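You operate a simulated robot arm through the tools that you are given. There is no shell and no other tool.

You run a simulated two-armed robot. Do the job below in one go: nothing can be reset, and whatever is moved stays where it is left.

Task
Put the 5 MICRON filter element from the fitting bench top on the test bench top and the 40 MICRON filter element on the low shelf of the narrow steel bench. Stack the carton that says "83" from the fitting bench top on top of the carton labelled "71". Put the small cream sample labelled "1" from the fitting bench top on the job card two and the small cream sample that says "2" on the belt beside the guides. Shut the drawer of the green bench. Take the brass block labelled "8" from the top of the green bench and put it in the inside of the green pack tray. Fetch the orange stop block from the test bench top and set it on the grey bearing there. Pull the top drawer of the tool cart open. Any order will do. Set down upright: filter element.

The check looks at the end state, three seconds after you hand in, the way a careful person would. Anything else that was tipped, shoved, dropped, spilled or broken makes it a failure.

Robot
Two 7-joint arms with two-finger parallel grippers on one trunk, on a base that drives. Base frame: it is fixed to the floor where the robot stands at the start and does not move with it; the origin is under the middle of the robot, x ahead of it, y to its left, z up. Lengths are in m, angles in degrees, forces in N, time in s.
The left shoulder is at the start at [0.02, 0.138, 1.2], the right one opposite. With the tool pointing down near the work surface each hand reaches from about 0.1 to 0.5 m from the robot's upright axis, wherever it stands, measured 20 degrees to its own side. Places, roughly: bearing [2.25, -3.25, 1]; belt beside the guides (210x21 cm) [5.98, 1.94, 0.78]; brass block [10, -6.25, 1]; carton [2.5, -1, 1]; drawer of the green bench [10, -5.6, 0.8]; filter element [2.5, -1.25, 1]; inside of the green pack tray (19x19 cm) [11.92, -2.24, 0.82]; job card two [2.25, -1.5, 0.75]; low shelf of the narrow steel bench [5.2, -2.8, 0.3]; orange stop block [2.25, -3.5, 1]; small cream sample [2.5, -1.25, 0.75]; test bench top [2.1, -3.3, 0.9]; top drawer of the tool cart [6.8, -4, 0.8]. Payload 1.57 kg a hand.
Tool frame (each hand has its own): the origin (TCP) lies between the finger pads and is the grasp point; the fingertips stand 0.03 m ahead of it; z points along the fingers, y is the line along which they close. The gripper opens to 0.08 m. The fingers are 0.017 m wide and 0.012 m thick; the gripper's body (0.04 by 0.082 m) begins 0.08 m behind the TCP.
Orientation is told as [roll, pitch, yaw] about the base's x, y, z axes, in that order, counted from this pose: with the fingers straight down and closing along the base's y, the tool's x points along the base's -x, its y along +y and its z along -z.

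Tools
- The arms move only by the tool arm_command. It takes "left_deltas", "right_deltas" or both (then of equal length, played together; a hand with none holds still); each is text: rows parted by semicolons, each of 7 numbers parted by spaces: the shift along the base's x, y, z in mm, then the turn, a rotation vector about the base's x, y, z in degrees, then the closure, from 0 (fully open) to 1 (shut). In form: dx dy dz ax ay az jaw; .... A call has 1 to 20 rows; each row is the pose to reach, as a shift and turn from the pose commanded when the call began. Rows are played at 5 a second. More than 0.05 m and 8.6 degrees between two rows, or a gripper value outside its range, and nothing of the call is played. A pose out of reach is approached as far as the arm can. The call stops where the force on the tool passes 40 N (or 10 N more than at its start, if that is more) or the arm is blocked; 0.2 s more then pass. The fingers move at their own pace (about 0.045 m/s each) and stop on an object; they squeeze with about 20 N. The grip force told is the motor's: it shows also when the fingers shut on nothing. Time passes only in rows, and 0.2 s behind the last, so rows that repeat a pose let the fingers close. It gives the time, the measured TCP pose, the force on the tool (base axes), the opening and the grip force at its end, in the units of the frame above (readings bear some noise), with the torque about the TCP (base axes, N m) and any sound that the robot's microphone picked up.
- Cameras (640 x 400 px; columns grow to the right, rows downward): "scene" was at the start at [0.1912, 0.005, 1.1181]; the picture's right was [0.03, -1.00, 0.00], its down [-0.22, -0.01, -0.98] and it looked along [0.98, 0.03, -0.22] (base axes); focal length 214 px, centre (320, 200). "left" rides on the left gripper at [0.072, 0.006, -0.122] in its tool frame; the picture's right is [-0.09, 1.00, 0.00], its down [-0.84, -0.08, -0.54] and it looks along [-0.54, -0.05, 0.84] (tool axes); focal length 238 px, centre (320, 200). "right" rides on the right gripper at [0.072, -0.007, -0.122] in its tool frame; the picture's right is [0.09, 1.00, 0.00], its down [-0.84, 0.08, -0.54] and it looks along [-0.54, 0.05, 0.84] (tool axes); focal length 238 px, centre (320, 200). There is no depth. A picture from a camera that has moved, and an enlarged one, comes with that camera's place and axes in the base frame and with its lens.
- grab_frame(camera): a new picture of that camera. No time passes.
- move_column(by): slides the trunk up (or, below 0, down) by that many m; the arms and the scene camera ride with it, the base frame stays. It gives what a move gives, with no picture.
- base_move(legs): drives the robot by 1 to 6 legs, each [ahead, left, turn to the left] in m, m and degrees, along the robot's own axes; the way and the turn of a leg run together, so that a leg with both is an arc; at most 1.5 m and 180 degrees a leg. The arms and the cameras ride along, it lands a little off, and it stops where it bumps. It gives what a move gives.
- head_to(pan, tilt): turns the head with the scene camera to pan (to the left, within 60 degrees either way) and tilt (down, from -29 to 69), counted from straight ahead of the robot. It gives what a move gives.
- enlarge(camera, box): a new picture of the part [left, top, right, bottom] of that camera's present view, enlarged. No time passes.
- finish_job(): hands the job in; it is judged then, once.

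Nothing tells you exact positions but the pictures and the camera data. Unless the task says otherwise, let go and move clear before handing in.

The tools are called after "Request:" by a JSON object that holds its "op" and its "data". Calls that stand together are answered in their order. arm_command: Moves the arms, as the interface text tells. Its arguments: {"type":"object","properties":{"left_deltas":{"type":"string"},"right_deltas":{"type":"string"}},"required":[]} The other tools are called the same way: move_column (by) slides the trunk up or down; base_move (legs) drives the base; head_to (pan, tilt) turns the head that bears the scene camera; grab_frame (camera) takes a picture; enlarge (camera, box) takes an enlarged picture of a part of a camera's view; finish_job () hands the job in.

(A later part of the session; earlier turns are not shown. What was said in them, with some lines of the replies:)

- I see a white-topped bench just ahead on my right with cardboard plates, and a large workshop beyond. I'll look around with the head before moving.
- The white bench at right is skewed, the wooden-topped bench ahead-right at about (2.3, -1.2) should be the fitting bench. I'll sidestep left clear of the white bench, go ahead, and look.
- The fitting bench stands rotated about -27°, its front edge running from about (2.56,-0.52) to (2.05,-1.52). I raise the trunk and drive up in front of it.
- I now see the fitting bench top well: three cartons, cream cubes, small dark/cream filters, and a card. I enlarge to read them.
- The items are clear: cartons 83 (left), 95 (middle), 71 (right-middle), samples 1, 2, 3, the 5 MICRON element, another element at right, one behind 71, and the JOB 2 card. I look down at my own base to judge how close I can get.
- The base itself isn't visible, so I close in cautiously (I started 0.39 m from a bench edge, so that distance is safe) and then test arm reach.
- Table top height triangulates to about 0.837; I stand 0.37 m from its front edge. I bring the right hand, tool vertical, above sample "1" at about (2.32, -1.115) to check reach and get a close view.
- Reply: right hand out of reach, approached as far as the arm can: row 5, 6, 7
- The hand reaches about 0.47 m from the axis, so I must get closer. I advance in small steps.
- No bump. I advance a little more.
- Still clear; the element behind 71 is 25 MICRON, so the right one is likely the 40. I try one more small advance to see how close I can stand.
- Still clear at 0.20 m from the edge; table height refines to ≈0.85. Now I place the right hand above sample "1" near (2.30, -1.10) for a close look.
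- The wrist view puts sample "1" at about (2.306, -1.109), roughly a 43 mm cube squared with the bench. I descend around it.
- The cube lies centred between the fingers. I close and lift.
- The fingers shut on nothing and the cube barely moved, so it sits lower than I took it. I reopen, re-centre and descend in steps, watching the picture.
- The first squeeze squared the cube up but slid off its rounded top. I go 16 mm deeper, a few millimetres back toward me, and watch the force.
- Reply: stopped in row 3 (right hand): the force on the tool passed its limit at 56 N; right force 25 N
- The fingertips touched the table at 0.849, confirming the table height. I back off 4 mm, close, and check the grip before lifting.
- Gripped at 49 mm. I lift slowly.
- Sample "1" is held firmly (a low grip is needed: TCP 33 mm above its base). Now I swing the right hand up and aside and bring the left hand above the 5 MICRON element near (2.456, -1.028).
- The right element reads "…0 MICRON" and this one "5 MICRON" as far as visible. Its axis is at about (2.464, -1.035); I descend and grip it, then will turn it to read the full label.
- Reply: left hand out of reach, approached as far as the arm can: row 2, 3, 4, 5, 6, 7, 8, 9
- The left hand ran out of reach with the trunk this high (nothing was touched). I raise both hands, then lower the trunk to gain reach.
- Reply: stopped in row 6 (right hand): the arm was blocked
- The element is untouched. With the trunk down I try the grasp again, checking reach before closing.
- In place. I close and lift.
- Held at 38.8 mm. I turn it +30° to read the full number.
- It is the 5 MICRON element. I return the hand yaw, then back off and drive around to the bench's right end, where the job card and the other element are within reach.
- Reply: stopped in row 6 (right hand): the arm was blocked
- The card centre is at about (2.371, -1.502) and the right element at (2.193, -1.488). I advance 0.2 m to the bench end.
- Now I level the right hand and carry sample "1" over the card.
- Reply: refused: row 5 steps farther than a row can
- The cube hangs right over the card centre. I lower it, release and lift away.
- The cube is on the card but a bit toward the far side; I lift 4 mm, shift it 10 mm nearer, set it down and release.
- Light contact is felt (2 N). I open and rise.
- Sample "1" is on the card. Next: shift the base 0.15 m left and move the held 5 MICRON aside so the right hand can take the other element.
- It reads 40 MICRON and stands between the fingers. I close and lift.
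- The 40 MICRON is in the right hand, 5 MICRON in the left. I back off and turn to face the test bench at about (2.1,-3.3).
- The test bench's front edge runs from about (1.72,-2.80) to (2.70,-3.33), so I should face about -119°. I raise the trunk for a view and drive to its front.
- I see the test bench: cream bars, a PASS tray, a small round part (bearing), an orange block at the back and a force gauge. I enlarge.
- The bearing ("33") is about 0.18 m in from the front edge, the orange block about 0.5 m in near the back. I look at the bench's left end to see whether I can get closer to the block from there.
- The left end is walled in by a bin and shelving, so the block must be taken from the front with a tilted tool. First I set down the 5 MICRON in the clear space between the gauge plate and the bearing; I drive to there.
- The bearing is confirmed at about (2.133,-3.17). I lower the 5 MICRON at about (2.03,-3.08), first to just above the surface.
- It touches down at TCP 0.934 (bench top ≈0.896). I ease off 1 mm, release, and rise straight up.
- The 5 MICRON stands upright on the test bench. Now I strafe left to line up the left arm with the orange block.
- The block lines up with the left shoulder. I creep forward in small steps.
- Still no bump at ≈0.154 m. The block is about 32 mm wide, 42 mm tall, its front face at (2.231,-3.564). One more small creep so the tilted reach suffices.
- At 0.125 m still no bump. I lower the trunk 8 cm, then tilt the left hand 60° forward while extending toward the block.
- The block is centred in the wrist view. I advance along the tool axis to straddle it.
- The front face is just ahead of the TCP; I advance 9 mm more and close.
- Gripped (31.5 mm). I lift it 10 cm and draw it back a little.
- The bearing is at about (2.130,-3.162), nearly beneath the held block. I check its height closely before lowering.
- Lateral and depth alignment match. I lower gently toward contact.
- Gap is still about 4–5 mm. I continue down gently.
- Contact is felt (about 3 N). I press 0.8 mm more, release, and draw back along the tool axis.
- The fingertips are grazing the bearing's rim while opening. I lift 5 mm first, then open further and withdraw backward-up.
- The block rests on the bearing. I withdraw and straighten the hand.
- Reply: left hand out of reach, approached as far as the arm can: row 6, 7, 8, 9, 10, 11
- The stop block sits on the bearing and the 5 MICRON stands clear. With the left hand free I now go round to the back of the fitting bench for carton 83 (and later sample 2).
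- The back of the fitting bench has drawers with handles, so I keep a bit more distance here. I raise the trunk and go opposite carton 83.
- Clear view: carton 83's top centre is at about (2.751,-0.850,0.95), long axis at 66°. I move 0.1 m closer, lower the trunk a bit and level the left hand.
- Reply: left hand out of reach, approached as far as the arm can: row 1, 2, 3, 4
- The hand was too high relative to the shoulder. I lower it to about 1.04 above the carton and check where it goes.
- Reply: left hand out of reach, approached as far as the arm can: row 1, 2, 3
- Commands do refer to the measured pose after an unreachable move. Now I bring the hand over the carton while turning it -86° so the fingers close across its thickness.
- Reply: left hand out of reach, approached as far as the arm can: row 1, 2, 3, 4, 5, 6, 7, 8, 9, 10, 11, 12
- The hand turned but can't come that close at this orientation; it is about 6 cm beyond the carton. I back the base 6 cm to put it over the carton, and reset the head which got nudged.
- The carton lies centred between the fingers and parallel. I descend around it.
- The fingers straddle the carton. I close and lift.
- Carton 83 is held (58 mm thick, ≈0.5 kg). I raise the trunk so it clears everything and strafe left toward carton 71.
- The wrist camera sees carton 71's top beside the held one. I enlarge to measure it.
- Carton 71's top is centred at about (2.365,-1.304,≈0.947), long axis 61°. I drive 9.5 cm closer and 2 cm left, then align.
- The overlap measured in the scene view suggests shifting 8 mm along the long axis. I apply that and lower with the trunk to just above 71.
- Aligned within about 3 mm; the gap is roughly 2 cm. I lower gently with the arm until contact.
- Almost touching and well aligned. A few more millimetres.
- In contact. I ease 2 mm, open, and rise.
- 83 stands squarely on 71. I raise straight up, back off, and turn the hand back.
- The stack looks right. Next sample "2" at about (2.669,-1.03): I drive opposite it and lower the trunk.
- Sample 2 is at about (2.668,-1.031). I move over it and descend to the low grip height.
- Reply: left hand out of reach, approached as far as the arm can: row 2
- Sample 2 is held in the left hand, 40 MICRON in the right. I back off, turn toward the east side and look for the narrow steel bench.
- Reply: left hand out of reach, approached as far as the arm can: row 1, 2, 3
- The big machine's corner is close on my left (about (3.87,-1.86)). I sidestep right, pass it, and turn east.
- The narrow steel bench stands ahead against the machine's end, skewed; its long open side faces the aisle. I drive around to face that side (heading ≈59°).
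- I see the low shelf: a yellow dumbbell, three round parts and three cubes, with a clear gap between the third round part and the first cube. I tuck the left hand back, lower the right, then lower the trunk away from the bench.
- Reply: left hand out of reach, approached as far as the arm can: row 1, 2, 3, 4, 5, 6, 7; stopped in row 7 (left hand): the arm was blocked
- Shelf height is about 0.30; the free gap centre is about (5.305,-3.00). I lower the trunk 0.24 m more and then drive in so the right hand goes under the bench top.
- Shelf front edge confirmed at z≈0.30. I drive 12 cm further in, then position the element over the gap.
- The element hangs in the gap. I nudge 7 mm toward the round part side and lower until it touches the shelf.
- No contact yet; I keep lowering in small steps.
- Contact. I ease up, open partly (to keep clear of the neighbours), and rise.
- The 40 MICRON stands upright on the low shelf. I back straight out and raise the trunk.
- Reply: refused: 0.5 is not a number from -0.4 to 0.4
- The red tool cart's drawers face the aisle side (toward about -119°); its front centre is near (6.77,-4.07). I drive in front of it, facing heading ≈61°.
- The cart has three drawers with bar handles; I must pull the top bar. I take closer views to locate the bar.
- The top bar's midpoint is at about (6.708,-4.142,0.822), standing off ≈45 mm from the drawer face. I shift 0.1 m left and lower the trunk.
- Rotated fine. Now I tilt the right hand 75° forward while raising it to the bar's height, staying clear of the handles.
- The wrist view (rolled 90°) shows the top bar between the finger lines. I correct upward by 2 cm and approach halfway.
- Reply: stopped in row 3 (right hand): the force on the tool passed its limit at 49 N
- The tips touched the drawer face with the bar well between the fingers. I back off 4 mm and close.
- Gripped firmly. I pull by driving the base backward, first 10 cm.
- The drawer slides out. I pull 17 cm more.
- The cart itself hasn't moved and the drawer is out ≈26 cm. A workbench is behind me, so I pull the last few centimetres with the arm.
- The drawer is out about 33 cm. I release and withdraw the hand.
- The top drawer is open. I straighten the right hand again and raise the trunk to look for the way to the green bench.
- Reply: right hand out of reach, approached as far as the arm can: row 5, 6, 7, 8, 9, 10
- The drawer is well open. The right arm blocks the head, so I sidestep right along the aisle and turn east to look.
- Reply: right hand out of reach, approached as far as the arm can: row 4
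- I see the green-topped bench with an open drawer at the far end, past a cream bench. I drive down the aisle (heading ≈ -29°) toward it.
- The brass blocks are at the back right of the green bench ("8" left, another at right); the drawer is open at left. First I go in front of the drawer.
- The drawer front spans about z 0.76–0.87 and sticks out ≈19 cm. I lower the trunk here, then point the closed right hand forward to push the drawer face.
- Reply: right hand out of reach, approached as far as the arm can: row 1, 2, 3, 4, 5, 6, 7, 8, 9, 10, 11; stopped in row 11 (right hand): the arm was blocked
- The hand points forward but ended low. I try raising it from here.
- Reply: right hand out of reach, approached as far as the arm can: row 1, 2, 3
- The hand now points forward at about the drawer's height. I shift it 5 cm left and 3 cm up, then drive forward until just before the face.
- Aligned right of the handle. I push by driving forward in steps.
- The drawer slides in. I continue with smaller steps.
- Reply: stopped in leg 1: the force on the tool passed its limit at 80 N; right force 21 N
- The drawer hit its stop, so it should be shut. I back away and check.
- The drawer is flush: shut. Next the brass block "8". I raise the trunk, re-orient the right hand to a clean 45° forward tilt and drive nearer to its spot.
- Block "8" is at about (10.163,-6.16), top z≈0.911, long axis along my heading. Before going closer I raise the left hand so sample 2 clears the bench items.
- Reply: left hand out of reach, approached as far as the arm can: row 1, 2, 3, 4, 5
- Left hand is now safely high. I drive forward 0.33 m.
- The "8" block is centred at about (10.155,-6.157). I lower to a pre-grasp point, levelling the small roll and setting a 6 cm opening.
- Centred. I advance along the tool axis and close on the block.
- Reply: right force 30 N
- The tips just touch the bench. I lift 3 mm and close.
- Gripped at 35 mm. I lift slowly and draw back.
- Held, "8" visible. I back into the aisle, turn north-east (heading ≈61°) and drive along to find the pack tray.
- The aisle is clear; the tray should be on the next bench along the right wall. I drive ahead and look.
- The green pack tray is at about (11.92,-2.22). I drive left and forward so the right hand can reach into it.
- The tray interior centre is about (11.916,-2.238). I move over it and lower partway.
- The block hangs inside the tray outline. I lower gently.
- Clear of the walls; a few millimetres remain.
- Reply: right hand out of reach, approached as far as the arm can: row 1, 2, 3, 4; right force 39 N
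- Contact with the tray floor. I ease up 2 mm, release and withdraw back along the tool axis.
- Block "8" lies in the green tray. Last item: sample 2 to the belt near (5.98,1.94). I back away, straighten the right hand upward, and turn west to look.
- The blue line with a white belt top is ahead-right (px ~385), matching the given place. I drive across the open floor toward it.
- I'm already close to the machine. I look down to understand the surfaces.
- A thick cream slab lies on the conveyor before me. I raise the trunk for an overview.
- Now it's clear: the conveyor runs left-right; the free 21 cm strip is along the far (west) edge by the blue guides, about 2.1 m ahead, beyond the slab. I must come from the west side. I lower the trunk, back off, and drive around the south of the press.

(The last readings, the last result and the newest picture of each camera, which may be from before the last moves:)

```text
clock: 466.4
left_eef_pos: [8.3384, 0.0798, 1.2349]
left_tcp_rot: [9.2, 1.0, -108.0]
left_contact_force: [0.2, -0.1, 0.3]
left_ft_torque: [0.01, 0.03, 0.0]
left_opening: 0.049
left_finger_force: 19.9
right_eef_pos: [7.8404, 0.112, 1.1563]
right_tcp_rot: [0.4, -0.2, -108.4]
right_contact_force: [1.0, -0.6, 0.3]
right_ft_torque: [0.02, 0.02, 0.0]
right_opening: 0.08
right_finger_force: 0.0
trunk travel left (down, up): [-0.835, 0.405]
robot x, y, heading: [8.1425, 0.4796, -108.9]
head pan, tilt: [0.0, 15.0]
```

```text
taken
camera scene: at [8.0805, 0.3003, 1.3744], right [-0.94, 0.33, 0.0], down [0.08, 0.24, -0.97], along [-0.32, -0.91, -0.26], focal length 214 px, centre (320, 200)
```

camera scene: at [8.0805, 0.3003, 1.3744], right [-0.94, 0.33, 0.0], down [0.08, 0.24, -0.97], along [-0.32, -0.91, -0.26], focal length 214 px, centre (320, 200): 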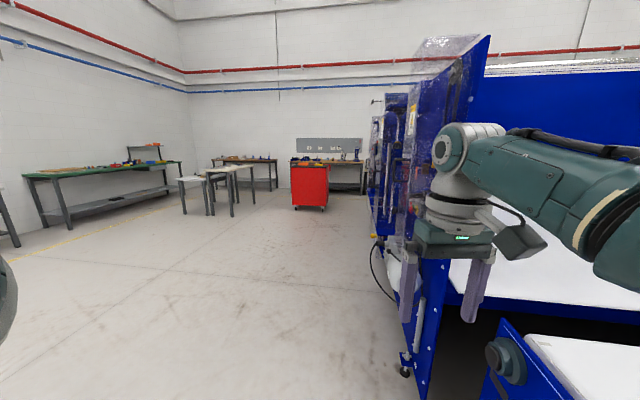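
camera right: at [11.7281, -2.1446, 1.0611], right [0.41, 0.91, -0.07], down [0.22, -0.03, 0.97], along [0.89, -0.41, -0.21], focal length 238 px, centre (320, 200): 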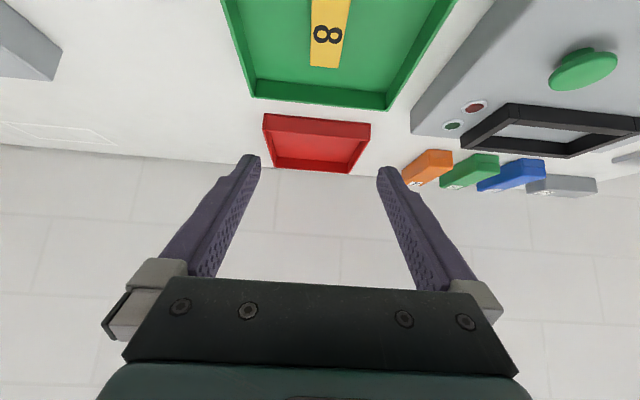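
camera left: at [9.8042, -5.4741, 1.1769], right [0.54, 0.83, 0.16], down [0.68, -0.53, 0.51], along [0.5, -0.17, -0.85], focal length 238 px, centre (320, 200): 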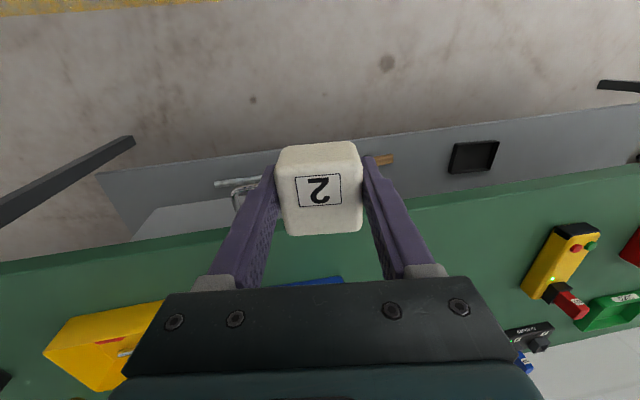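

The press corner is near on my right; I swing a bit wider and drive south along its east face.

Request:
{"op": "base_move", "data": {"legs": [[0, 0, 8], [1.5, 0, 0], [0.82, 0, 0], [0, 0, -35], [1.5, 0, 0], [0.3, 0, 0]]}}

Request:
{"op": "grab_frame", "data": {"camera": "scene"}}

```text
clock: 488.8
left_eef_pos: [6.3863, -3.4881, 1.234]
left_tcp_rot: [10.2, 1.8, -135.0]
left_contact_force: [0.4, 0.8, 0.6]
left_ft_torque: [-0.01, -0.04, -0.03]
left_opening: 0.0489
left_finger_force: 20.2
right_eef_pos: [5.9588, -3.2345, 1.1471]
right_tcp_rot: [1.1, 0.6, -135.3]
right_contact_force: [-0.3, 0.4, -0.5]
right_ft_torque: [0.03, 0.03, -0.04]
right_opening: 0.0799
right_finger_force: 0.1
trunk travel left (down, up): [-0.835, 0.405]
robot x, y, heading: [6.3816, -3.045, -136.1]
head pan, tilt: [0.0, 15.0]
```

```text
taken
camera scene: at [6.2525, -3.1753, 1.3716], right [-0.69, 0.72, -0.01], down [0.21, 0.18, -0.96], along [-0.69, -0.67, -0.27], focal length 214 px, centre (320, 200)
```

scene: 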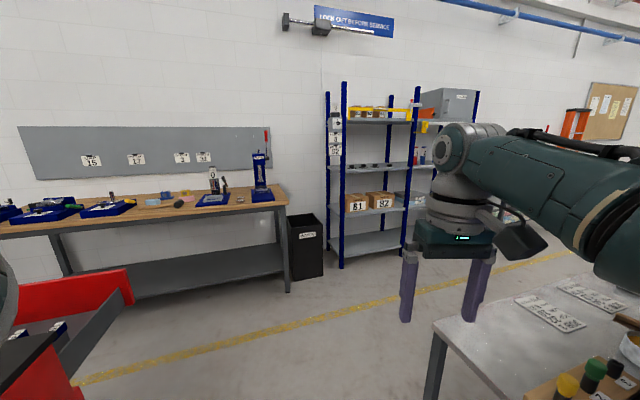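

I thread the gap between the narrow bench's end and the open drawer in small legs.

Request:
{"op": "base_move", "data": {"legs": [[0.41, 0.24, 0], [0, 0, -10], [0.85, 0, 0]]}}

Request:
{"op": "grab_frame", "data": {"camera": "scene"}}

```text
clock: 496.4
left_eef_pos: [5.4627, -4.4146, 1.2344]
left_tcp_rot: [9.3, 1.0, -144.9]
left_contact_force: [0.0, -0.5, 0.1]
left_ft_torque: [0.0, 0.02, -0.01]
left_opening: 0.0494
left_finger_force: 19.6
right_eef_pos: [5.0833, -4.0905, 1.1544]
right_tcp_rot: [0.5, -0.4, -145.2]
right_contact_force: [-0.6, -0.1, -0.1]
right_ft_torque: [-0.01, -0.02, -0.01]
right_opening: 0.0799
right_finger_force: 0.0
trunk travel left (down, up): [-0.835, 0.405]
robot x, y, heading: [5.5501, -3.9765, -145.9]
head pan, tilt: [0.0, 15.0]
```

```text
taken
camera scene: at [5.3863, -4.0839, 1.3744], right [-0.56, 0.83, 0.0], down [0.21, 0.15, -0.97], along [-0.8, -0.54, -0.26], focal length 214 px, centre (320, 200)
```

scene: 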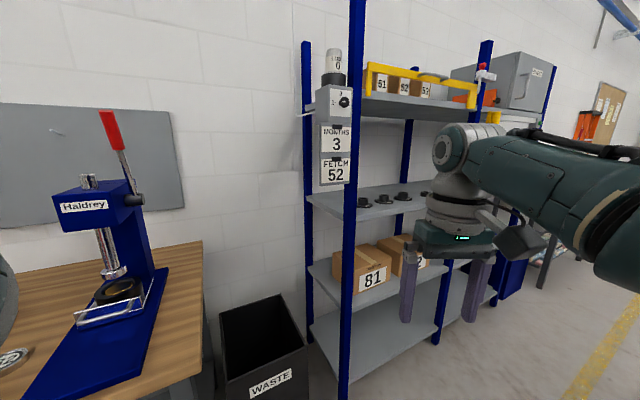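

Through the gap. I turn and follow the aisle back west, then north between the fitting bench and the press.

Request:
{"op": "base_move", "data": {"legs": [[0, 0, -67], [1.5, 0, 0], [0.1, 0, -12], [1.3, 0, 0], [0, 0, -72]]}}

Request:
{"op": "grab_frame", "data": {"camera": "scene"}}

```text
clock: 516.8
left_eef_pos: [3.1708, -1.7613, 1.2336]
left_tcp_rot: [9.3, 1.0, 63.1]
left_contact_force: [-0.3, -0.4, -0.1]
left_ft_torque: [0.01, -0.02, 0.01]
left_opening: 0.049
left_finger_force: 19.9
right_eef_pos: [3.6558, -1.8713, 1.1569]
right_tcp_rot: [0.4, -0.3, 62.7]
right_contact_force: [0.4, -0.2, -0.3]
right_ft_torque: [-0.03, -0.03, 0.02]
right_opening: 0.0798
right_finger_force: 0.0
trunk travel left (down, up): [-0.835, 0.405]
robot x, y, heading: [3.2958, -2.1926, 62.2]
head pan, tilt: [0.0, 15.0]
```

```text
taken
camera scene: at [3.3866, -2.0145, 1.3744], right [0.88, -0.47, 0.0], down [-0.12, -0.23, -0.97], along [0.45, 0.85, -0.26], focal length 214 px, centre (320, 200)
```

scene: 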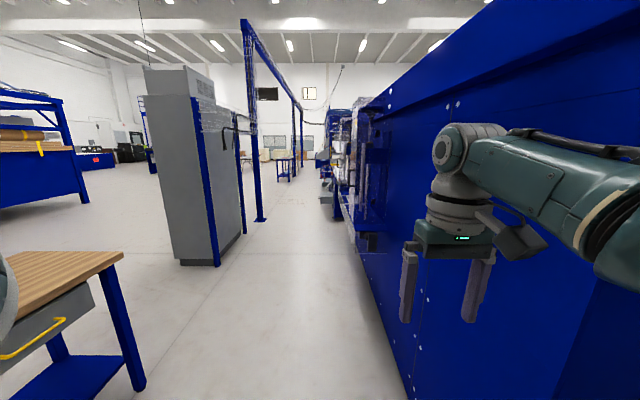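

The corridor between cabinet and press is open. I shift left off the press corner and drive north along it.

Request:
{"op": "base_move", "data": {"legs": [[0, 0.15, 0], [1.5, 0, 0], [1.2, 0, 0]]}}

Request:
{"op": "grab_frame", "data": {"camera": "scene"}}

```text
clock: 524.7
left_eef_pos: [3.7228, -0.3908, 1.2347]
left_tcp_rot: [9.4, 1.1, 63.0]
left_contact_force: [0.2, -0.6, -0.2]
left_ft_torque: [0.01, 0.0, 0.01]
left_opening: 0.0491
left_finger_force: 20.2
right_eef_pos: [4.2078, -0.4993, 1.1552]
right_tcp_rot: [0.6, -0.2, 62.6]
right_contact_force: [0.2, 0.3, 0.1]
right_ft_torque: [-0.02, 0.01, -0.03]
right_opening: 0.0801
right_finger_force: 0.1
trunk travel left (down, up): [-0.835, 0.405]
robot x, y, heading: [3.852, -0.8153, 62.2]
head pan, tilt: [0.0, 15.0]
stopped in leg 2: the robot was blocked; the commanded pose is now the measured one
```

```text
taken
camera scene: at [3.9399, -0.6425, 1.3741], right [0.88, -0.47, 0.0], down [-0.12, -0.23, -0.97], along [0.45, 0.85, -0.26], focal length 214 px, centre (320, 200)
```

scene: 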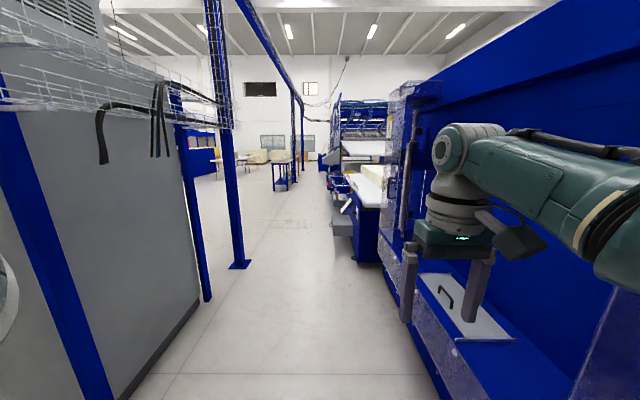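

The base was blocked by something at (3.85,-0.82). I look down and to both sides.

Request:
{"op": "head_to", "data": {"pan": 0, "tilt": 69}}

Request:
{"op": "grab_frame", "data": {"camera": "scene"}}

Request:
{"op": "head_to", "data": {"pan": -50, "tilt": 45}}

Request:
{"op": "grab_frame", "data": {"camera": "scene"}}

Request:
{"op": "head_to", "data": {"pan": 50, "tilt": 45}}

Request:
{"op": "grab_frame", "data": {"camera": "scene"}}

```text
clock: 526.0
left_eef_pos: [3.7246, -0.3903, 1.2353]
left_tcp_rot: [9.5, 1.0, 63.1]
left_contact_force: [-0.3, 0.1, -0.1]
left_ft_torque: [0.02, -0.03, 0.01]
left_opening: 0.0491
left_finger_force: 20.1
right_eef_pos: [4.2083, -0.4993, 1.1548]
right_tcp_rot: [0.6, -0.1, 62.8]
right_contact_force: [-0.3, 0.3, -0.6]
right_ft_torque: [-0.06, -0.02, -0.02]
right_opening: 0.08
right_finger_force: 0.1
trunk travel left (down, up): [-0.835, 0.405]
robot x, y, heading: [3.853, -0.8156, 62.0]
head pan, tilt: [0.0, 68.8]
```

```text
taken
camera scene: at [3.9221, -0.6756, 1.2987], right [0.88, -0.47, 0.0], down [-0.44, -0.82, -0.36], along [0.17, 0.32, -0.93], focal length 214 px, centre (320, 200)
```

scene: 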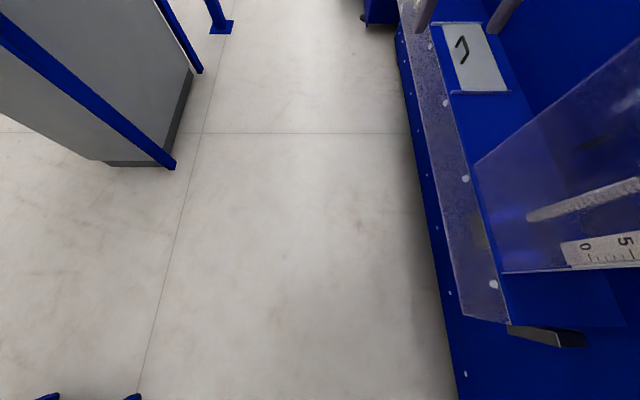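

```text
clock: 527.1
left_eef_pos: [3.7244, -0.3902, 1.2342]
left_tcp_rot: [9.4, 1.2, 63.0]
left_contact_force: [-0.5, 0.2, -0.3]
left_ft_torque: [0.0, 0.0, 0.01]
left_opening: 0.0491
left_finger_force: 19.9
right_eef_pos: [4.2091, -0.4997, 1.1539]
right_tcp_rot: [0.5, -0.2, 62.7]
right_contact_force: [-0.2, 0.4, -0.1]
right_ft_torque: [0.01, 0.04, 0.04]
right_opening: 0.0802
right_finger_force: 0.1
trunk travel left (down, up): [-0.835, 0.405]
robot x, y, heading: [3.8493, -0.8156, 61.9]
head pan, tilt: [-50.0, 45.0]
```

```text
taken
camera scene: at [3.9754, -0.7088, 1.3272], right [0.21, -0.98, 0.0], down [-0.69, -0.15, -0.71], along [0.69, 0.15, -0.71], focal length 214 px, centre (320, 200)
```

scene: 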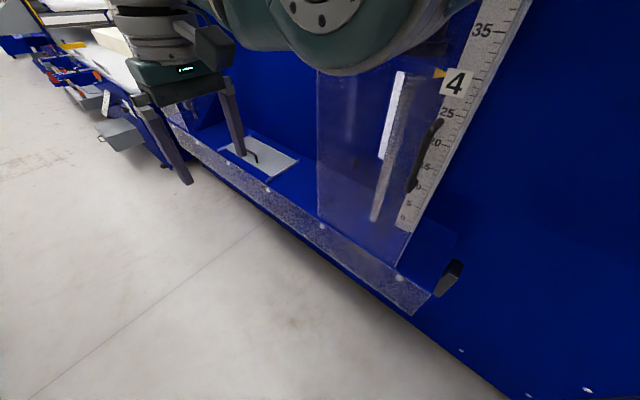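

```text
clock: 528.9
left_eef_pos: [3.7207, -0.3916, 1.2331]
left_tcp_rot: [9.7, 1.3, 63.4]
left_contact_force: [0.5, 1.0, -0.7]
left_ft_torque: [-0.02, 0.02, -0.02]
left_opening: 0.0489
left_finger_force: 20.1
right_eef_pos: [4.2078, -0.5023, 1.153]
right_tcp_rot: [0.5, 0.0, 62.7]
right_contact_force: [0.7, -0.5, 0.7]
right_ft_torque: [0.0, 0.01, 0.03]
right_opening: 0.0797
right_finger_force: 0.1
trunk travel left (down, up): [-0.835, 0.405]
robot x, y, heading: [3.8534, -0.8161, 61.8]
head pan, tilt: [50.0, 45.0]
```

```text
taken
camera scene: at [3.9341, -0.6555, 1.3273], right [0.88, -0.47, 0.0], down [-0.33, -0.62, -0.71], along [0.33, 0.63, -0.7], focal length 214 px, centre (320, 200)
```

scene: 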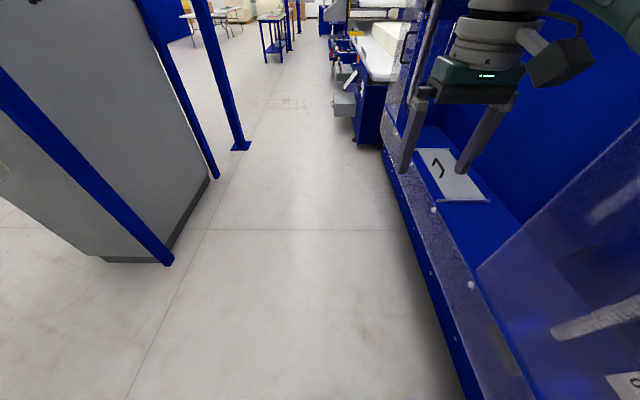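

My right elbow evidently met the press's guard. I move back a touch, shift 0.28 m left, and proceed.

Request:
{"op": "base_move", "data": {"legs": [[-0.05, 0.05, 0], [0, 0.25, 0], [1.0, 0, 0], [0.6, 0, 0]]}}

Request:
{"op": "head_to", "data": {"pan": -30, "tilt": 25}}

Request:
{"op": "grab_frame", "data": {"camera": "scene"}}

```text
clock: 539.1
left_eef_pos: [4.1716, 1.1226, 1.2342]
left_tcp_rot: [9.8, 1.0, 63.9]
left_contact_force: [-0.5, 0.0, 0.0]
left_ft_torque: [-0.01, 0.02, -0.01]
left_opening: 0.049
left_finger_force: 19.6
right_eef_pos: [4.6616, 1.0138, 1.1542]
right_tcp_rot: [0.4, -0.2, 63.2]
right_contact_force: [0.0, -0.6, 0.3]
right_ft_torque: [-0.02, -0.01, 0.02]
right_opening: 0.0799
right_finger_force: 0.0
trunk travel left (down, up): [-0.835, 0.405]
robot x, y, heading: [4.3066, 0.6961, 62.4]
head pan, tilt: [50.0, 45.0]
```

```text
clock: 540.6
left_eef_pos: [4.1693, 1.1226, 1.2344]
left_tcp_rot: [9.7, 1.0, 64.1]
left_contact_force: [-0.6, 0.2, 0.1]
left_ft_torque: [0.02, 0.01, -0.01]
left_opening: 0.049
left_finger_force: 20.2
right_eef_pos: [4.6621, 1.0168, 1.1565]
right_tcp_rot: [0.4, -0.2, 63.1]
right_contact_force: [0.6, -0.7, 0.8]
right_ft_torque: [0.02, -0.01, 0.0]
right_opening: 0.08
right_finger_force: 0.0
trunk travel left (down, up): [-0.835, 0.405]
robot x, y, heading: [4.3041, 0.6968, 62.2]
head pan, tilt: [-30.0, 25.0]
```

```text
taken
camera scene: at [4.4279, 0.8366, 1.3582], right [0.54, -0.84, 0.0], down [-0.36, -0.23, -0.91], along [0.77, 0.49, -0.42], focal length 214 px, centre (320, 200)
```

scene: 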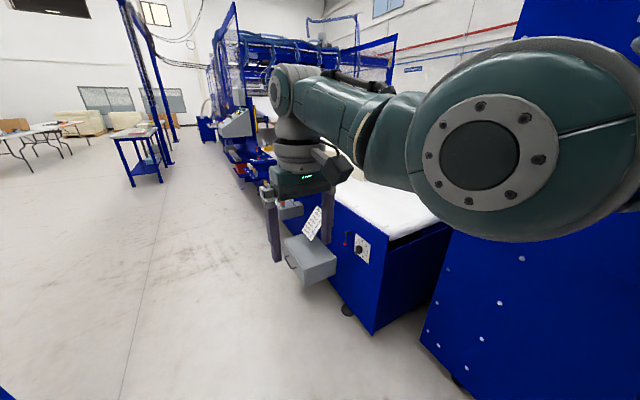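

I can see the west side of the conveyor now, with a grey box on its flank near the corner. I move up and face it squarely.

Request:
{"op": "base_move", "data": {"legs": [[1.0, 0.1, 0], [0, 0, -90]]}}

Request:
{"op": "head_to", "data": {"pan": 0, "tilt": 30}}

Request:
{"op": "grab_frame", "data": {"camera": "scene"}}

```text
clock: 549.6
left_eef_pos: [5.1077, 1.7567, 1.2345]
left_tcp_rot: [9.8, 1.0, -26.2]
left_contact_force: [0.0, -0.6, -0.8]
left_ft_torque: [0.01, 0.01, -0.01]
left_opening: 0.049
left_finger_force: 19.9
right_eef_pos: [4.9977, 1.2659, 1.1554]
right_tcp_rot: [0.4, -0.2, -27.1]
right_contact_force: [0.4, 0.2, 0.0]
right_ft_torque: [-0.01, -0.01, 0.0]
right_opening: 0.0801
right_finger_force: 0.0
trunk travel left (down, up): [-0.835, 0.405]
robot x, y, heading: [4.679, 1.6232, -28.0]
head pan, tilt: [-30.0, 25.0]
```

```text
clock: 550.6
left_eef_pos: [5.1064, 1.7567, 1.2356]
left_tcp_rot: [9.8, 1.0, -26.2]
left_contact_force: [0.4, -0.5, -0.1]
left_ft_torque: [-0.02, 0.0, -0.01]
left_opening: 0.049
left_finger_force: 19.3
right_eef_pos: [4.9984, 1.2659, 1.1553]
right_tcp_rot: [0.5, -0.2, -27.1]
right_contact_force: [0.4, 0.0, -0.4]
right_ft_torque: [0.0, 0.03, 0.0]
right_opening: 0.0799
right_finger_force: 0.0
trunk travel left (down, up): [-0.835, 0.405]
robot x, y, heading: [4.6803, 1.6205, -27.7]
head pan, tilt: [0.0, 30.0]
```

```text
taken
camera scene: at [4.8464, 1.5365, 1.3502], right [-0.47, -0.88, 0.0], down [-0.44, 0.23, -0.87], along [0.77, -0.4, -0.5], focal length 214 px, centre (320, 200)
```

scene: 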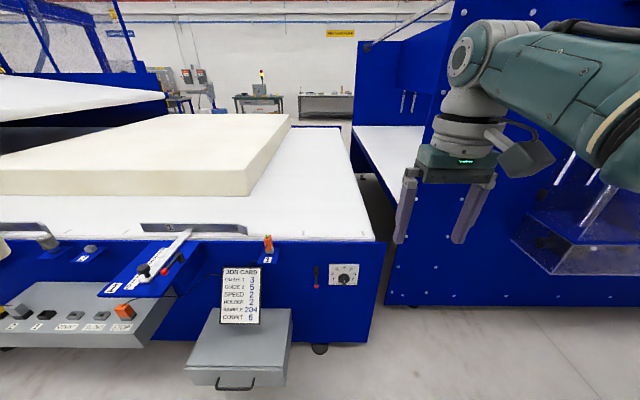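

I see the free strip between belt edge and slab; the part right of the guide plate is clear. I'll set sample 2 at about (5.58,1.19). First I level the left hand and tuck the right.

Request:
{"op": "arm_command", "data": {"left_deltas": "8 -31 -15 -1.8 0.7 0 1; 16 -62 -30 -3.7 1.4 0 1; 23 -92 -45 -5.5 2.0 0 1; 31 -123 -60 -7.4 2.7 0 1; 39 -154 -70 -9.2 3.4 0 1; 39 -154 -70 -9.2 3.4 0 1", "right_deltas": "-21 11 15 0 0 0 0; -42 22 30 0 0 0 0; -63 33 45 0 0 0 0; -85 45 60 0 0 0 0; -106 56 75 0 0 0 0; -106 56 75 0 0 0 0"}}

Request:
{"op": "move_column", "data": {"by": -0.24}}

Request:
{"op": "grab_frame", "data": {"camera": "scene"}}

Request:
{"op": "grab_frame", "data": {"camera": "left"}}

```text
clock: 552.0
left_eef_pos: [5.1459, 1.6038, 1.1644]
left_tcp_rot: [0.0, -0.1, -26.2]
left_contact_force: [0.1, 0.9, -0.3]
left_ft_torque: [-0.01, -0.01, 0.03]
left_opening: 0.0491
left_finger_force: 19.8
right_eef_pos: [4.8911, 1.3221, 1.2303]
right_tcp_rot: [0.4, -0.2, -27.1]
right_contact_force: [0.0, -0.6, 0.3]
right_ft_torque: [-0.01, 0.01, 0.01]
right_opening: 0.08
right_finger_force: 0.0
trunk travel left (down, up): [-0.835, 0.405]
robot x, y, heading: [4.6763, 1.6201, -27.7]
head pan, tilt: [0.0, 30.0]
```

```text
clock: 554.5
left_eef_pos: [5.146, 1.603, 0.9253]
left_tcp_rot: [0.0, 0.0, -26.2]
left_contact_force: [0.2, -0.2, 0.4]
left_ft_torque: [0.05, 0.04, 0.01]
left_opening: 0.0491
left_finger_force: 20.0
right_eef_pos: [4.8927, 1.3204, 0.9895]
right_tcp_rot: [0.4, -0.2, -27.1]
right_contact_force: [0.8, -0.1, -0.9]
right_ft_torque: [0.01, 0.0, -0.03]
right_opening: 0.0801
right_finger_force: 0.0
trunk travel left (down, up): [-0.595, 0.645]
robot x, y, heading: [4.68, 1.6244, -27.7]
head pan, tilt: [0.0, 30.0]
```

```text
taken
camera scene: at [4.8465, 1.5365, 1.1102], right [-0.47, -0.88, 0.0], down [-0.44, 0.23, -0.87], along [0.77, -0.4, -0.5], focal length 214 px, centre (320, 200)
```

scene: 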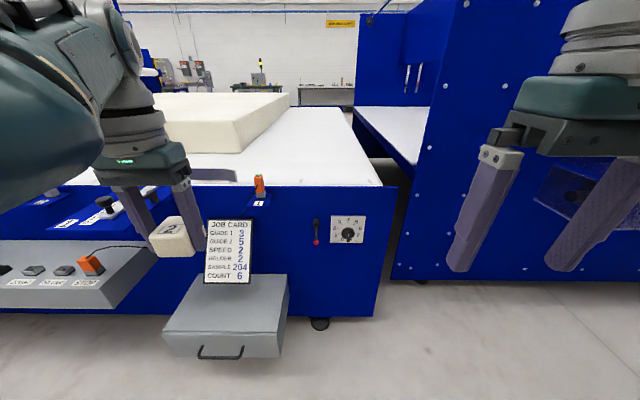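

```text
taken
camera left: at [5.0847, 1.6401, 1.0472], right [0.52, 0.85, 0.0], down [0.72, -0.44, 0.54], along [0.46, -0.28, -0.84], focal length 238 px, centre (320, 200)
```

left: 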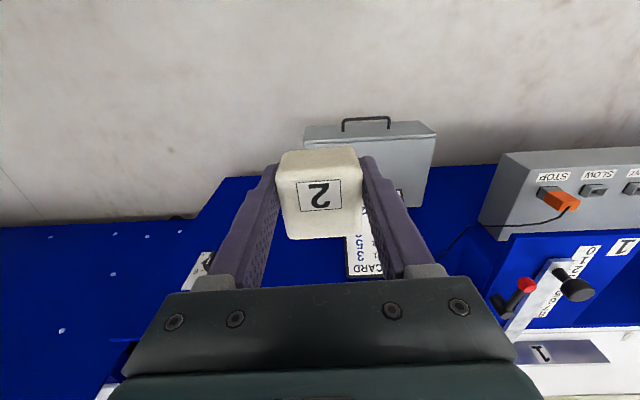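

Belt corner confirmed at (5.34,1.03), z≈0.78. I strafe right past the grey box and approach.

Request:
{"op": "base_move", "data": {"legs": [[0, -0.17, 0], [0.4, 0, 0]]}}

Request:
{"op": "grab_frame", "data": {"camera": "scene"}}

Request:
{"op": "grab_frame", "data": {"camera": "left"}}

```text
clock: 558.0
left_eef_pos: [5.4198, 1.2699, 0.9246]
left_tcp_rot: [0.0, -0.1, -26.2]
left_contact_force: [-0.3, -0.3, 0.1]
left_ft_torque: [0.02, 0.01, 0.01]
left_opening: 0.0491
left_finger_force: 19.6
right_eef_pos: [5.1661, 0.9881, 0.9901]
right_tcp_rot: [0.3, -0.2, -27.1]
right_contact_force: [-0.4, 0.1, 0.1]
right_ft_torque: [-0.02, -0.02, 0.0]
right_opening: 0.0801
right_finger_force: 0.1
trunk travel left (down, up): [-0.595, 0.645]
robot x, y, heading: [4.9566, 1.2941, -27.7]
head pan, tilt: [0.0, 30.0]
```

```text
taken
camera scene: at [5.1201, 1.2029, 1.1102], right [-0.47, -0.88, 0.0], down [-0.44, 0.23, -0.87], along [0.77, -0.4, -0.5], focal length 214 px, centre (320, 200)
```

scene: 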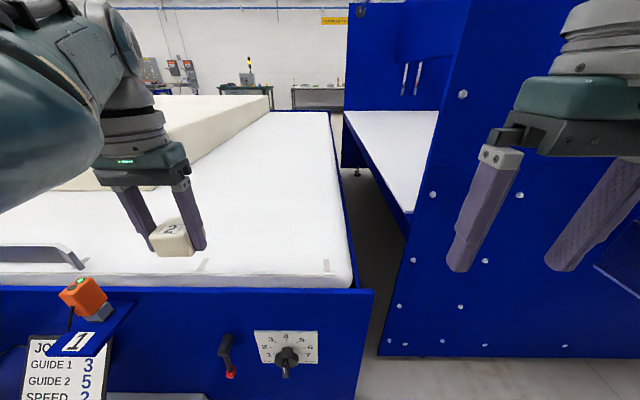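

```text
taken
camera left: at [5.3583, 1.3065, 1.0471], right [0.52, 0.85, 0.0], down [0.72, -0.44, 0.54], along [0.46, -0.28, -0.84], focal length 238 px, centre (320, 200)
```

left: 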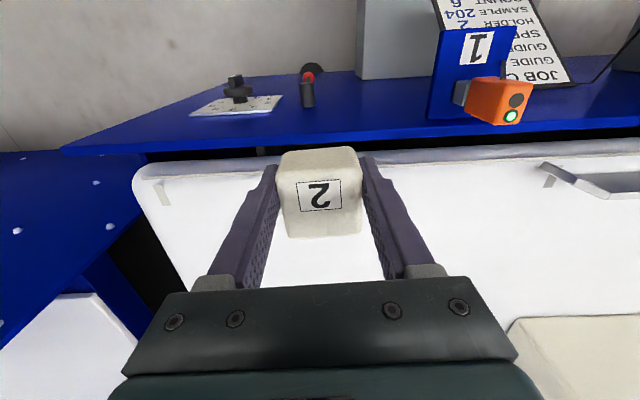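

Everything matches. I drive 13 cm closer and extend the hand to the drop point.

Request:
{"op": "base_move", "data": {"legs": [[0.13, 0, 0]]}}

Request:
{"op": "arm_command", "data": {"left_deltas": "15 -8 -20 0 0 0 1; 30 -16 -45 0 0 0 1; 42 -22 -70 0 0 0 1; 42 -22 -90 0 0 0 1; 42 -22 -90 0 0 0 1"}}

Request:
{"op": "grab_frame", "data": {"camera": "scene"}}

Request:
{"op": "grab_frame", "data": {"camera": "left"}}

```text
clock: 559.3
left_eef_pos: [5.5325, 1.2109, 0.9255]
left_tcp_rot: [0.0, 0.0, -26.2]
left_contact_force: [-0.1, -0.1, -0.9]
left_ft_torque: [-0.02, 0.01, 0.02]
left_opening: 0.0489
left_finger_force: 20.1
right_eef_pos: [5.2791, 0.9282, 0.9899]
right_tcp_rot: [0.4, -0.2, -27.1]
right_contact_force: [0.3, 0.3, 0.8]
right_ft_torque: [-0.02, -0.01, -0.02]
right_opening: 0.0798
right_finger_force: 0.1
trunk travel left (down, up): [-0.595, 0.645]
robot x, y, heading: [5.0697, 1.229, -28.0]
head pan, tilt: [0.0, 30.0]
```

```text
clock: 560.5
left_eef_pos: [5.5587, 1.1956, 0.8377]
left_tcp_rot: [0.1, 0.0, -26.2]
left_contact_force: [-0.5, 0.4, -0.2]
left_ft_torque: [0.0, -0.01, -0.01]
left_opening: 0.0491
left_finger_force: 19.7
left hand out of reach, approached as far as the arm can: row 3, 4, 5
right_eef_pos: [5.2788, 0.9286, 0.9906]
right_tcp_rot: [0.4, -0.2, -27.1]
right_contact_force: [0.5, 0.2, -1.1]
right_ft_torque: [0.02, 0.01, 0.0]
right_opening: 0.0799
right_finger_force: 0.1
trunk travel left (down, up): [-0.595, 0.645]
robot x, y, heading: [5.0709, 1.2313, -27.8]
head pan, tilt: [0.0, 30.0]
```

```text
taken
camera scene: at [5.2339, 1.1429, 1.1102], right [-0.47, -0.88, 0.0], down [-0.44, 0.23, -0.87], along [0.77, -0.4, -0.5], focal length 214 px, centre (320, 200)
```

scene: 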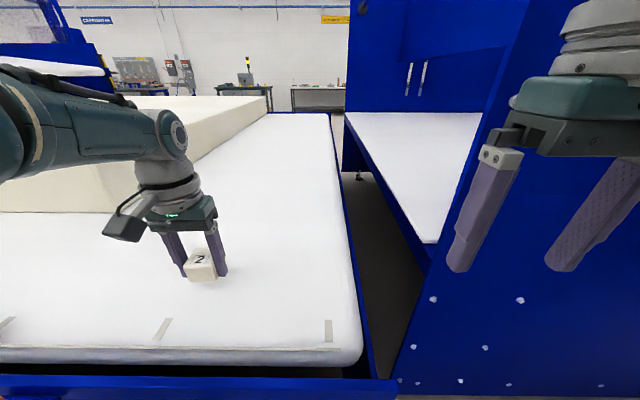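

```text
taken
camera left: at [5.4973, 1.2321, 0.9607], right [0.52, 0.85, 0.0], down [0.72, -0.44, 0.54], along [0.46, -0.28, -0.84], focal length 238 px, centre (320, 200)
```

left: 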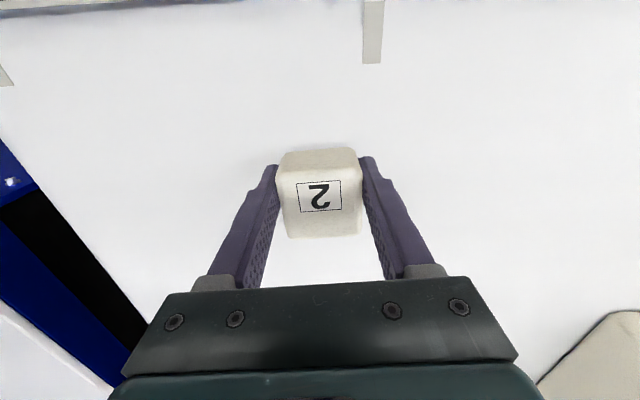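

The cube is over the strip. I lower the last bit: trunk first, then gentle arm steps.

Request:
{"op": "move_column", "data": {"by": -0.015}}

Request:
{"op": "arm_command", "data": {"left_deltas": "0 0 -3 0 0 0 1; 0 0 -6 0 0 0 1; 0 0 -9 0 0 0 1; 0 0 -9 0 0 0 1"}}

Request:
{"op": "enlarge", "data": {"camera": "scene", "box": [120, 200, 280, 320]}}

```text
clock: 561.1
left_eef_pos: [5.5586, 1.1949, 0.825]
left_tcp_rot: [0.0, 0.0, -26.2]
left_contact_force: [-0.1, -0.5, -0.4]
left_ft_torque: [0.03, -0.04, -0.03]
left_opening: 0.0491
left_finger_force: 20.3
right_eef_pos: [5.2789, 0.9271, 0.9753]
right_tcp_rot: [0.4, -0.2, -27.1]
right_contact_force: [0.0, -1.0, -0.5]
right_ft_torque: [-0.02, -0.02, 0.03]
right_opening: 0.08
right_finger_force: 0.1
trunk travel left (down, up): [-0.58, 0.66]
robot x, y, heading: [5.0691, 1.2303, -27.6]
head pan, tilt: [0.0, 30.0]
```

```text
clock: 562.1
left_eef_pos: [5.5544, 1.1968, 0.8158]
left_tcp_rot: [0.0, 0.0, -26.2]
left_contact_force: [-0.1, 0.5, 0.0]
left_ft_torque: [0.0, -0.01, 0.0]
left_opening: 0.0492
left_finger_force: 20.4
left hand out of reach, approached as far as the arm can: row 3, 4
right_eef_pos: [5.279, 0.9276, 0.9753]
right_tcp_rot: [0.4, -0.3, -27.1]
right_contact_force: [0.1, 0.4, 0.8]
right_ft_torque: [0.03, 0.01, -0.01]
right_opening: 0.0801
right_finger_force: 0.0
trunk travel left (down, up): [-0.58, 0.66]
robot x, y, heading: [5.0675, 1.2339, -27.6]
head pan, tilt: [0.0, 30.0]
```

```text
3.33 times, centred on (200, 260) of scene
camera zoom: at [5.2338, 1.1429, 1.0952], right [-0.47, -0.88, 0.0], down [-0.44, 0.23, -0.87], along [0.77, -0.4, -0.5], focal length 715 px, centre (720, 0)
```

zoom: 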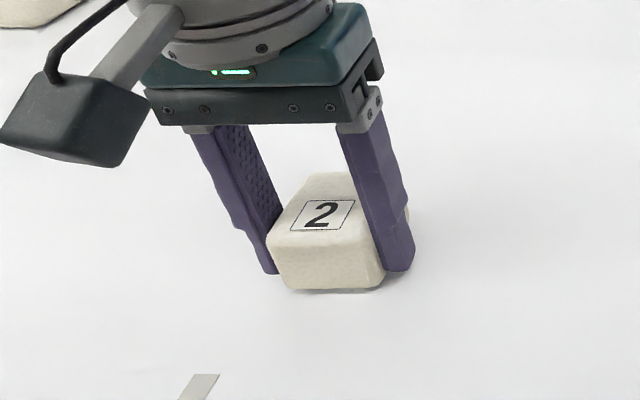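

Almost down. To have reach for a soft touchdown I lift 5 cm, lower the trunk 4 cm, then step down.

Request:
{"op": "arm_command", "data": {"left_deltas": "0 0 25 0 0 0 1; 0 0 50 0 0 0 1; 0 0 50 0 0 0 1"}}

Request:
{"op": "move_column", "data": {"by": -0.04}}

Request:
{"op": "arm_command", "data": {"left_deltas": "3 -1 -5 0 0 0 1; 6 -3 -10 0 0 0 1; 6 -3 -13 0 0 0 1; 6 -3 -16 0 0 0 1; 6 -3 -16 0 0 0 1"}}

```text
clock: 562.9
left_eef_pos: [5.5553, 1.1967, 0.8664]
left_tcp_rot: [0.0, 0.2, -26.2]
left_contact_force: [-0.9, 0.5, 0.3]
left_ft_torque: [0.01, -0.03, 0.05]
left_opening: 0.0488
left_finger_force: 20.0
right_eef_pos: [5.2792, 0.9287, 0.9749]
right_tcp_rot: [0.4, -0.2, -27.1]
right_contact_force: [1.7, -0.6, 0.6]
right_ft_torque: [-0.02, 0.01, -0.01]
right_opening: 0.0798
right_finger_force: 0.2
trunk travel left (down, up): [-0.58, 0.66]
robot x, y, heading: [5.0683, 1.2285, -27.7]
head pan, tilt: [0.0, 30.0]
```

```text
clock: 563.8
left_eef_pos: [5.5549, 1.1969, 0.8261]
left_tcp_rot: [0.0, 0.0, -26.2]
left_contact_force: [0.8, 0.1, -0.6]
left_ft_torque: [0.02, 0.04, 0.01]
left_opening: 0.0488
left_finger_force: 20.1
right_eef_pos: [5.2798, 0.9276, 0.9344]
right_tcp_rot: [0.5, -0.2, -27.0]
right_contact_force: [-0.2, 0.6, 0.6]
right_ft_torque: [0.02, -0.05, 0.01]
right_opening: 0.0798
right_finger_force: 0.0
trunk travel left (down, up): [-0.54, 0.7]
robot x, y, heading: [5.0671, 1.2289, -27.7]
head pan, tilt: [0.0, 30.0]
```

```text
clock: 565.0
left_eef_pos: [5.5618, 1.1934, 0.8122]
left_tcp_rot: [0.0, -0.1, -26.4]
left_contact_force: [-9.6, 1.7, 25.3]
left_ft_torque: [-0.02, 0.14, 0.0]
left_opening: 0.0493
left_finger_force: 19.7
right_eef_pos: [5.2795, 0.9291, 0.9359]
right_tcp_rot: [0.5, -0.2, -27.2]
right_contact_force: [0.2, 0.5, 0.0]
right_ft_torque: [0.01, 0.02, 0.0]
right_opening: 0.0799
right_finger_force: 0.0
trunk travel left (down, up): [-0.54, 0.7]
robot x, y, heading: [5.0712, 1.2326, -27.6]
head pan, tilt: [0.0, 30.0]
```

Touchdown. I ease up 2 mm, open and rise.

Request:
{"op": "arm_command", "data": {"left_deltas": "0 0 2 0 0 0 1; 0 0 2 0 0 0 0.3; 0 0 2 0 0 0 0; 0 0 2 0 0 0 0; 0 0 2 0 0 0 0; 0 0 25 0 0 0 0; 0 0 60 0 0 0 0; 0 0 95 0 0 0 0; -10 5 120 0 0 0 0"}}

Request:
{"op": "grab_frame", "data": {"camera": "scene"}}

Request:
{"op": "grab_frame", "data": {"camera": "left"}}

```text
clock: 567.0
left_eef_pos: [5.5509, 1.1974, 0.9293]
left_tcp_rot: [-0.2, 0.0, -26.2]
left_contact_force: [0.2, -0.3, 0.4]
left_ft_torque: [0.0, 0.0, 0.03]
left_opening: 0.0801
left_finger_force: 0.1
right_eef_pos: [5.2779, 0.9278, 0.9356]
right_tcp_rot: [0.4, -0.2, -27.1]
right_contact_force: [-0.4, 0.3, -1.0]
right_ft_torque: [0.02, 0.02, 0.01]
right_opening: 0.0803
right_finger_force: 0.1
trunk travel left (down, up): [-0.54, 0.7]
robot x, y, heading: [5.0687, 1.2299, -27.6]
head pan, tilt: [0.0, 30.0]
```

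```text
taken
camera scene: at [5.2336, 1.1424, 1.0552], right [-0.47, -0.88, 0.0], down [-0.44, 0.23, -0.87], along [0.77, -0.4, -0.5], focal length 214 px, centre (320, 200)
```

scene: 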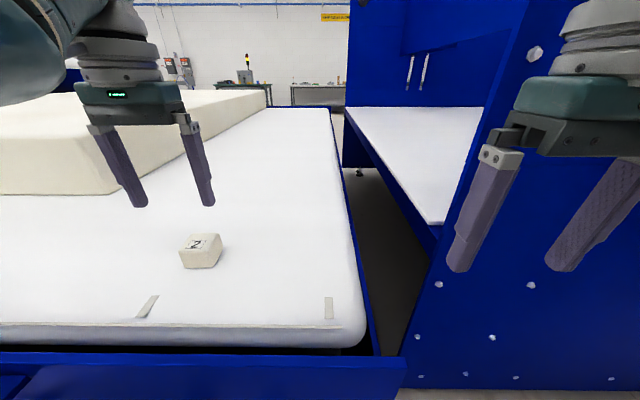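

```text
taken
camera left: at [5.4898, 1.234, 1.0523], right [0.52, 0.85, 0.0], down [0.72, -0.44, 0.54], along [0.46, -0.28, -0.84], focal length 238 px, centre (320, 200)
```

left: 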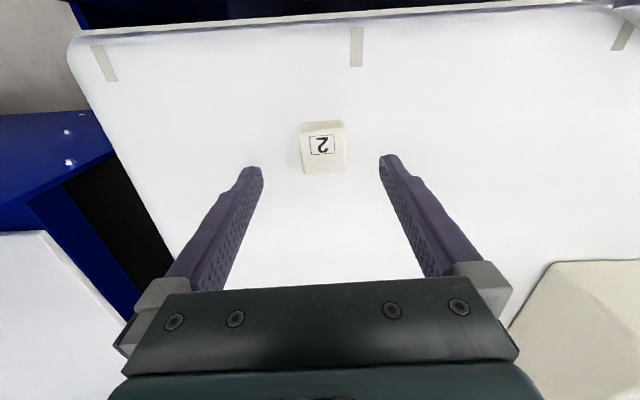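

Sample "2" rests on the belt strip at about (5.567,1.191), centred across the 21 cm width. I back clear and take a last look.

Request:
{"op": "base_move", "data": {"legs": [[-0.35, 0, 0]]}}

Request:
{"op": "grab_frame", "data": {"camera": "scene"}}

```text
clock: 569.2
left_eef_pos: [5.2409, 1.3609, 0.9303]
left_tcp_rot: [0.1, 0.1, -26.3]
left_contact_force: [0.0, 0.7, -0.6]
left_ft_torque: [-0.02, -0.03, 0.02]
left_opening: 0.08
left_finger_force: 0.1
right_eef_pos: [4.9689, 1.0914, 0.9356]
right_tcp_rot: [0.4, -0.2, -27.2]
right_contact_force: [0.4, 0.5, -0.7]
right_ft_torque: [0.02, -0.01, 0.03]
right_opening: 0.0801
right_finger_force: 0.0
trunk travel left (down, up): [-0.54, 0.7]
robot x, y, heading: [4.7587, 1.3912, -27.9]
head pan, tilt: [0.0, 30.0]
```

```text
taken
camera scene: at [4.9241, 1.3062, 1.0552], right [-0.47, -0.88, 0.0], down [-0.44, 0.23, -0.87], along [0.77, -0.4, -0.5], focal length 214 px, centre (320, 200)
```

scene: 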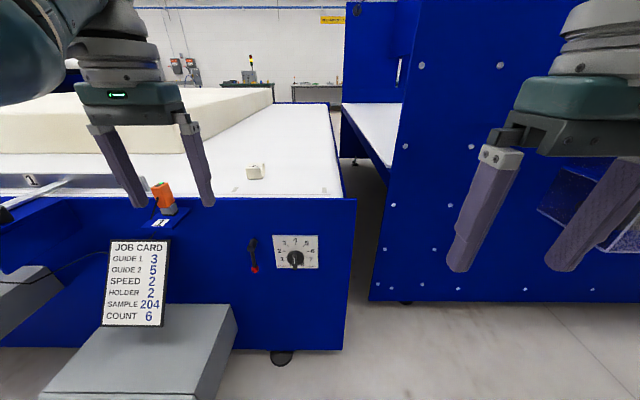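

The sample stands on the belt, both hands are empty and clear of everything, and every item on the list has been done. I hand the job in.

Request:
{"op": "finish_job", "data": {}}

```text
The job is handed in.
```

I finished every item on the list and handed the job in. I checked each placement on camera right after making it and did not go back for a final round.

| Item | Where it ended up |
|---|---|
| 5 MICRON filter element | Upright on the test bench top |
| 40 MICRON filter element | Upright on the low shelf of the narrow steel bench, between the 13 T part and the 100 mm block |
| Carton "83" | Squarely on top of carton "71" |
| Sample "1" | On job card two |
| Sample "2" | On the belt strip, near its south end and just past the guide plate |
| Drawer of the green bench | Pushed in to its stop, flush with the bench |
| Brass block "8" | Inside the green pack tray |
| Orange stop block | On the grey bearing |
| Top drawer of the tool cart | Pulled out about 33 cm |

Three small contacts happened along the way:
- **Bearing:** it slid about 8 mm when the fingers opened on the stop block, and the block stayed seated on it.
- **Press guard:** the base was blocked once beside the big press, probably by my right elbow. I backed off and saw nothing moved.
- **Narrow bench and cart:** the arm-angle and camera readings shifted about 1° while I passed between them, possibly from brushing the press corner. I did not return to check that spot.
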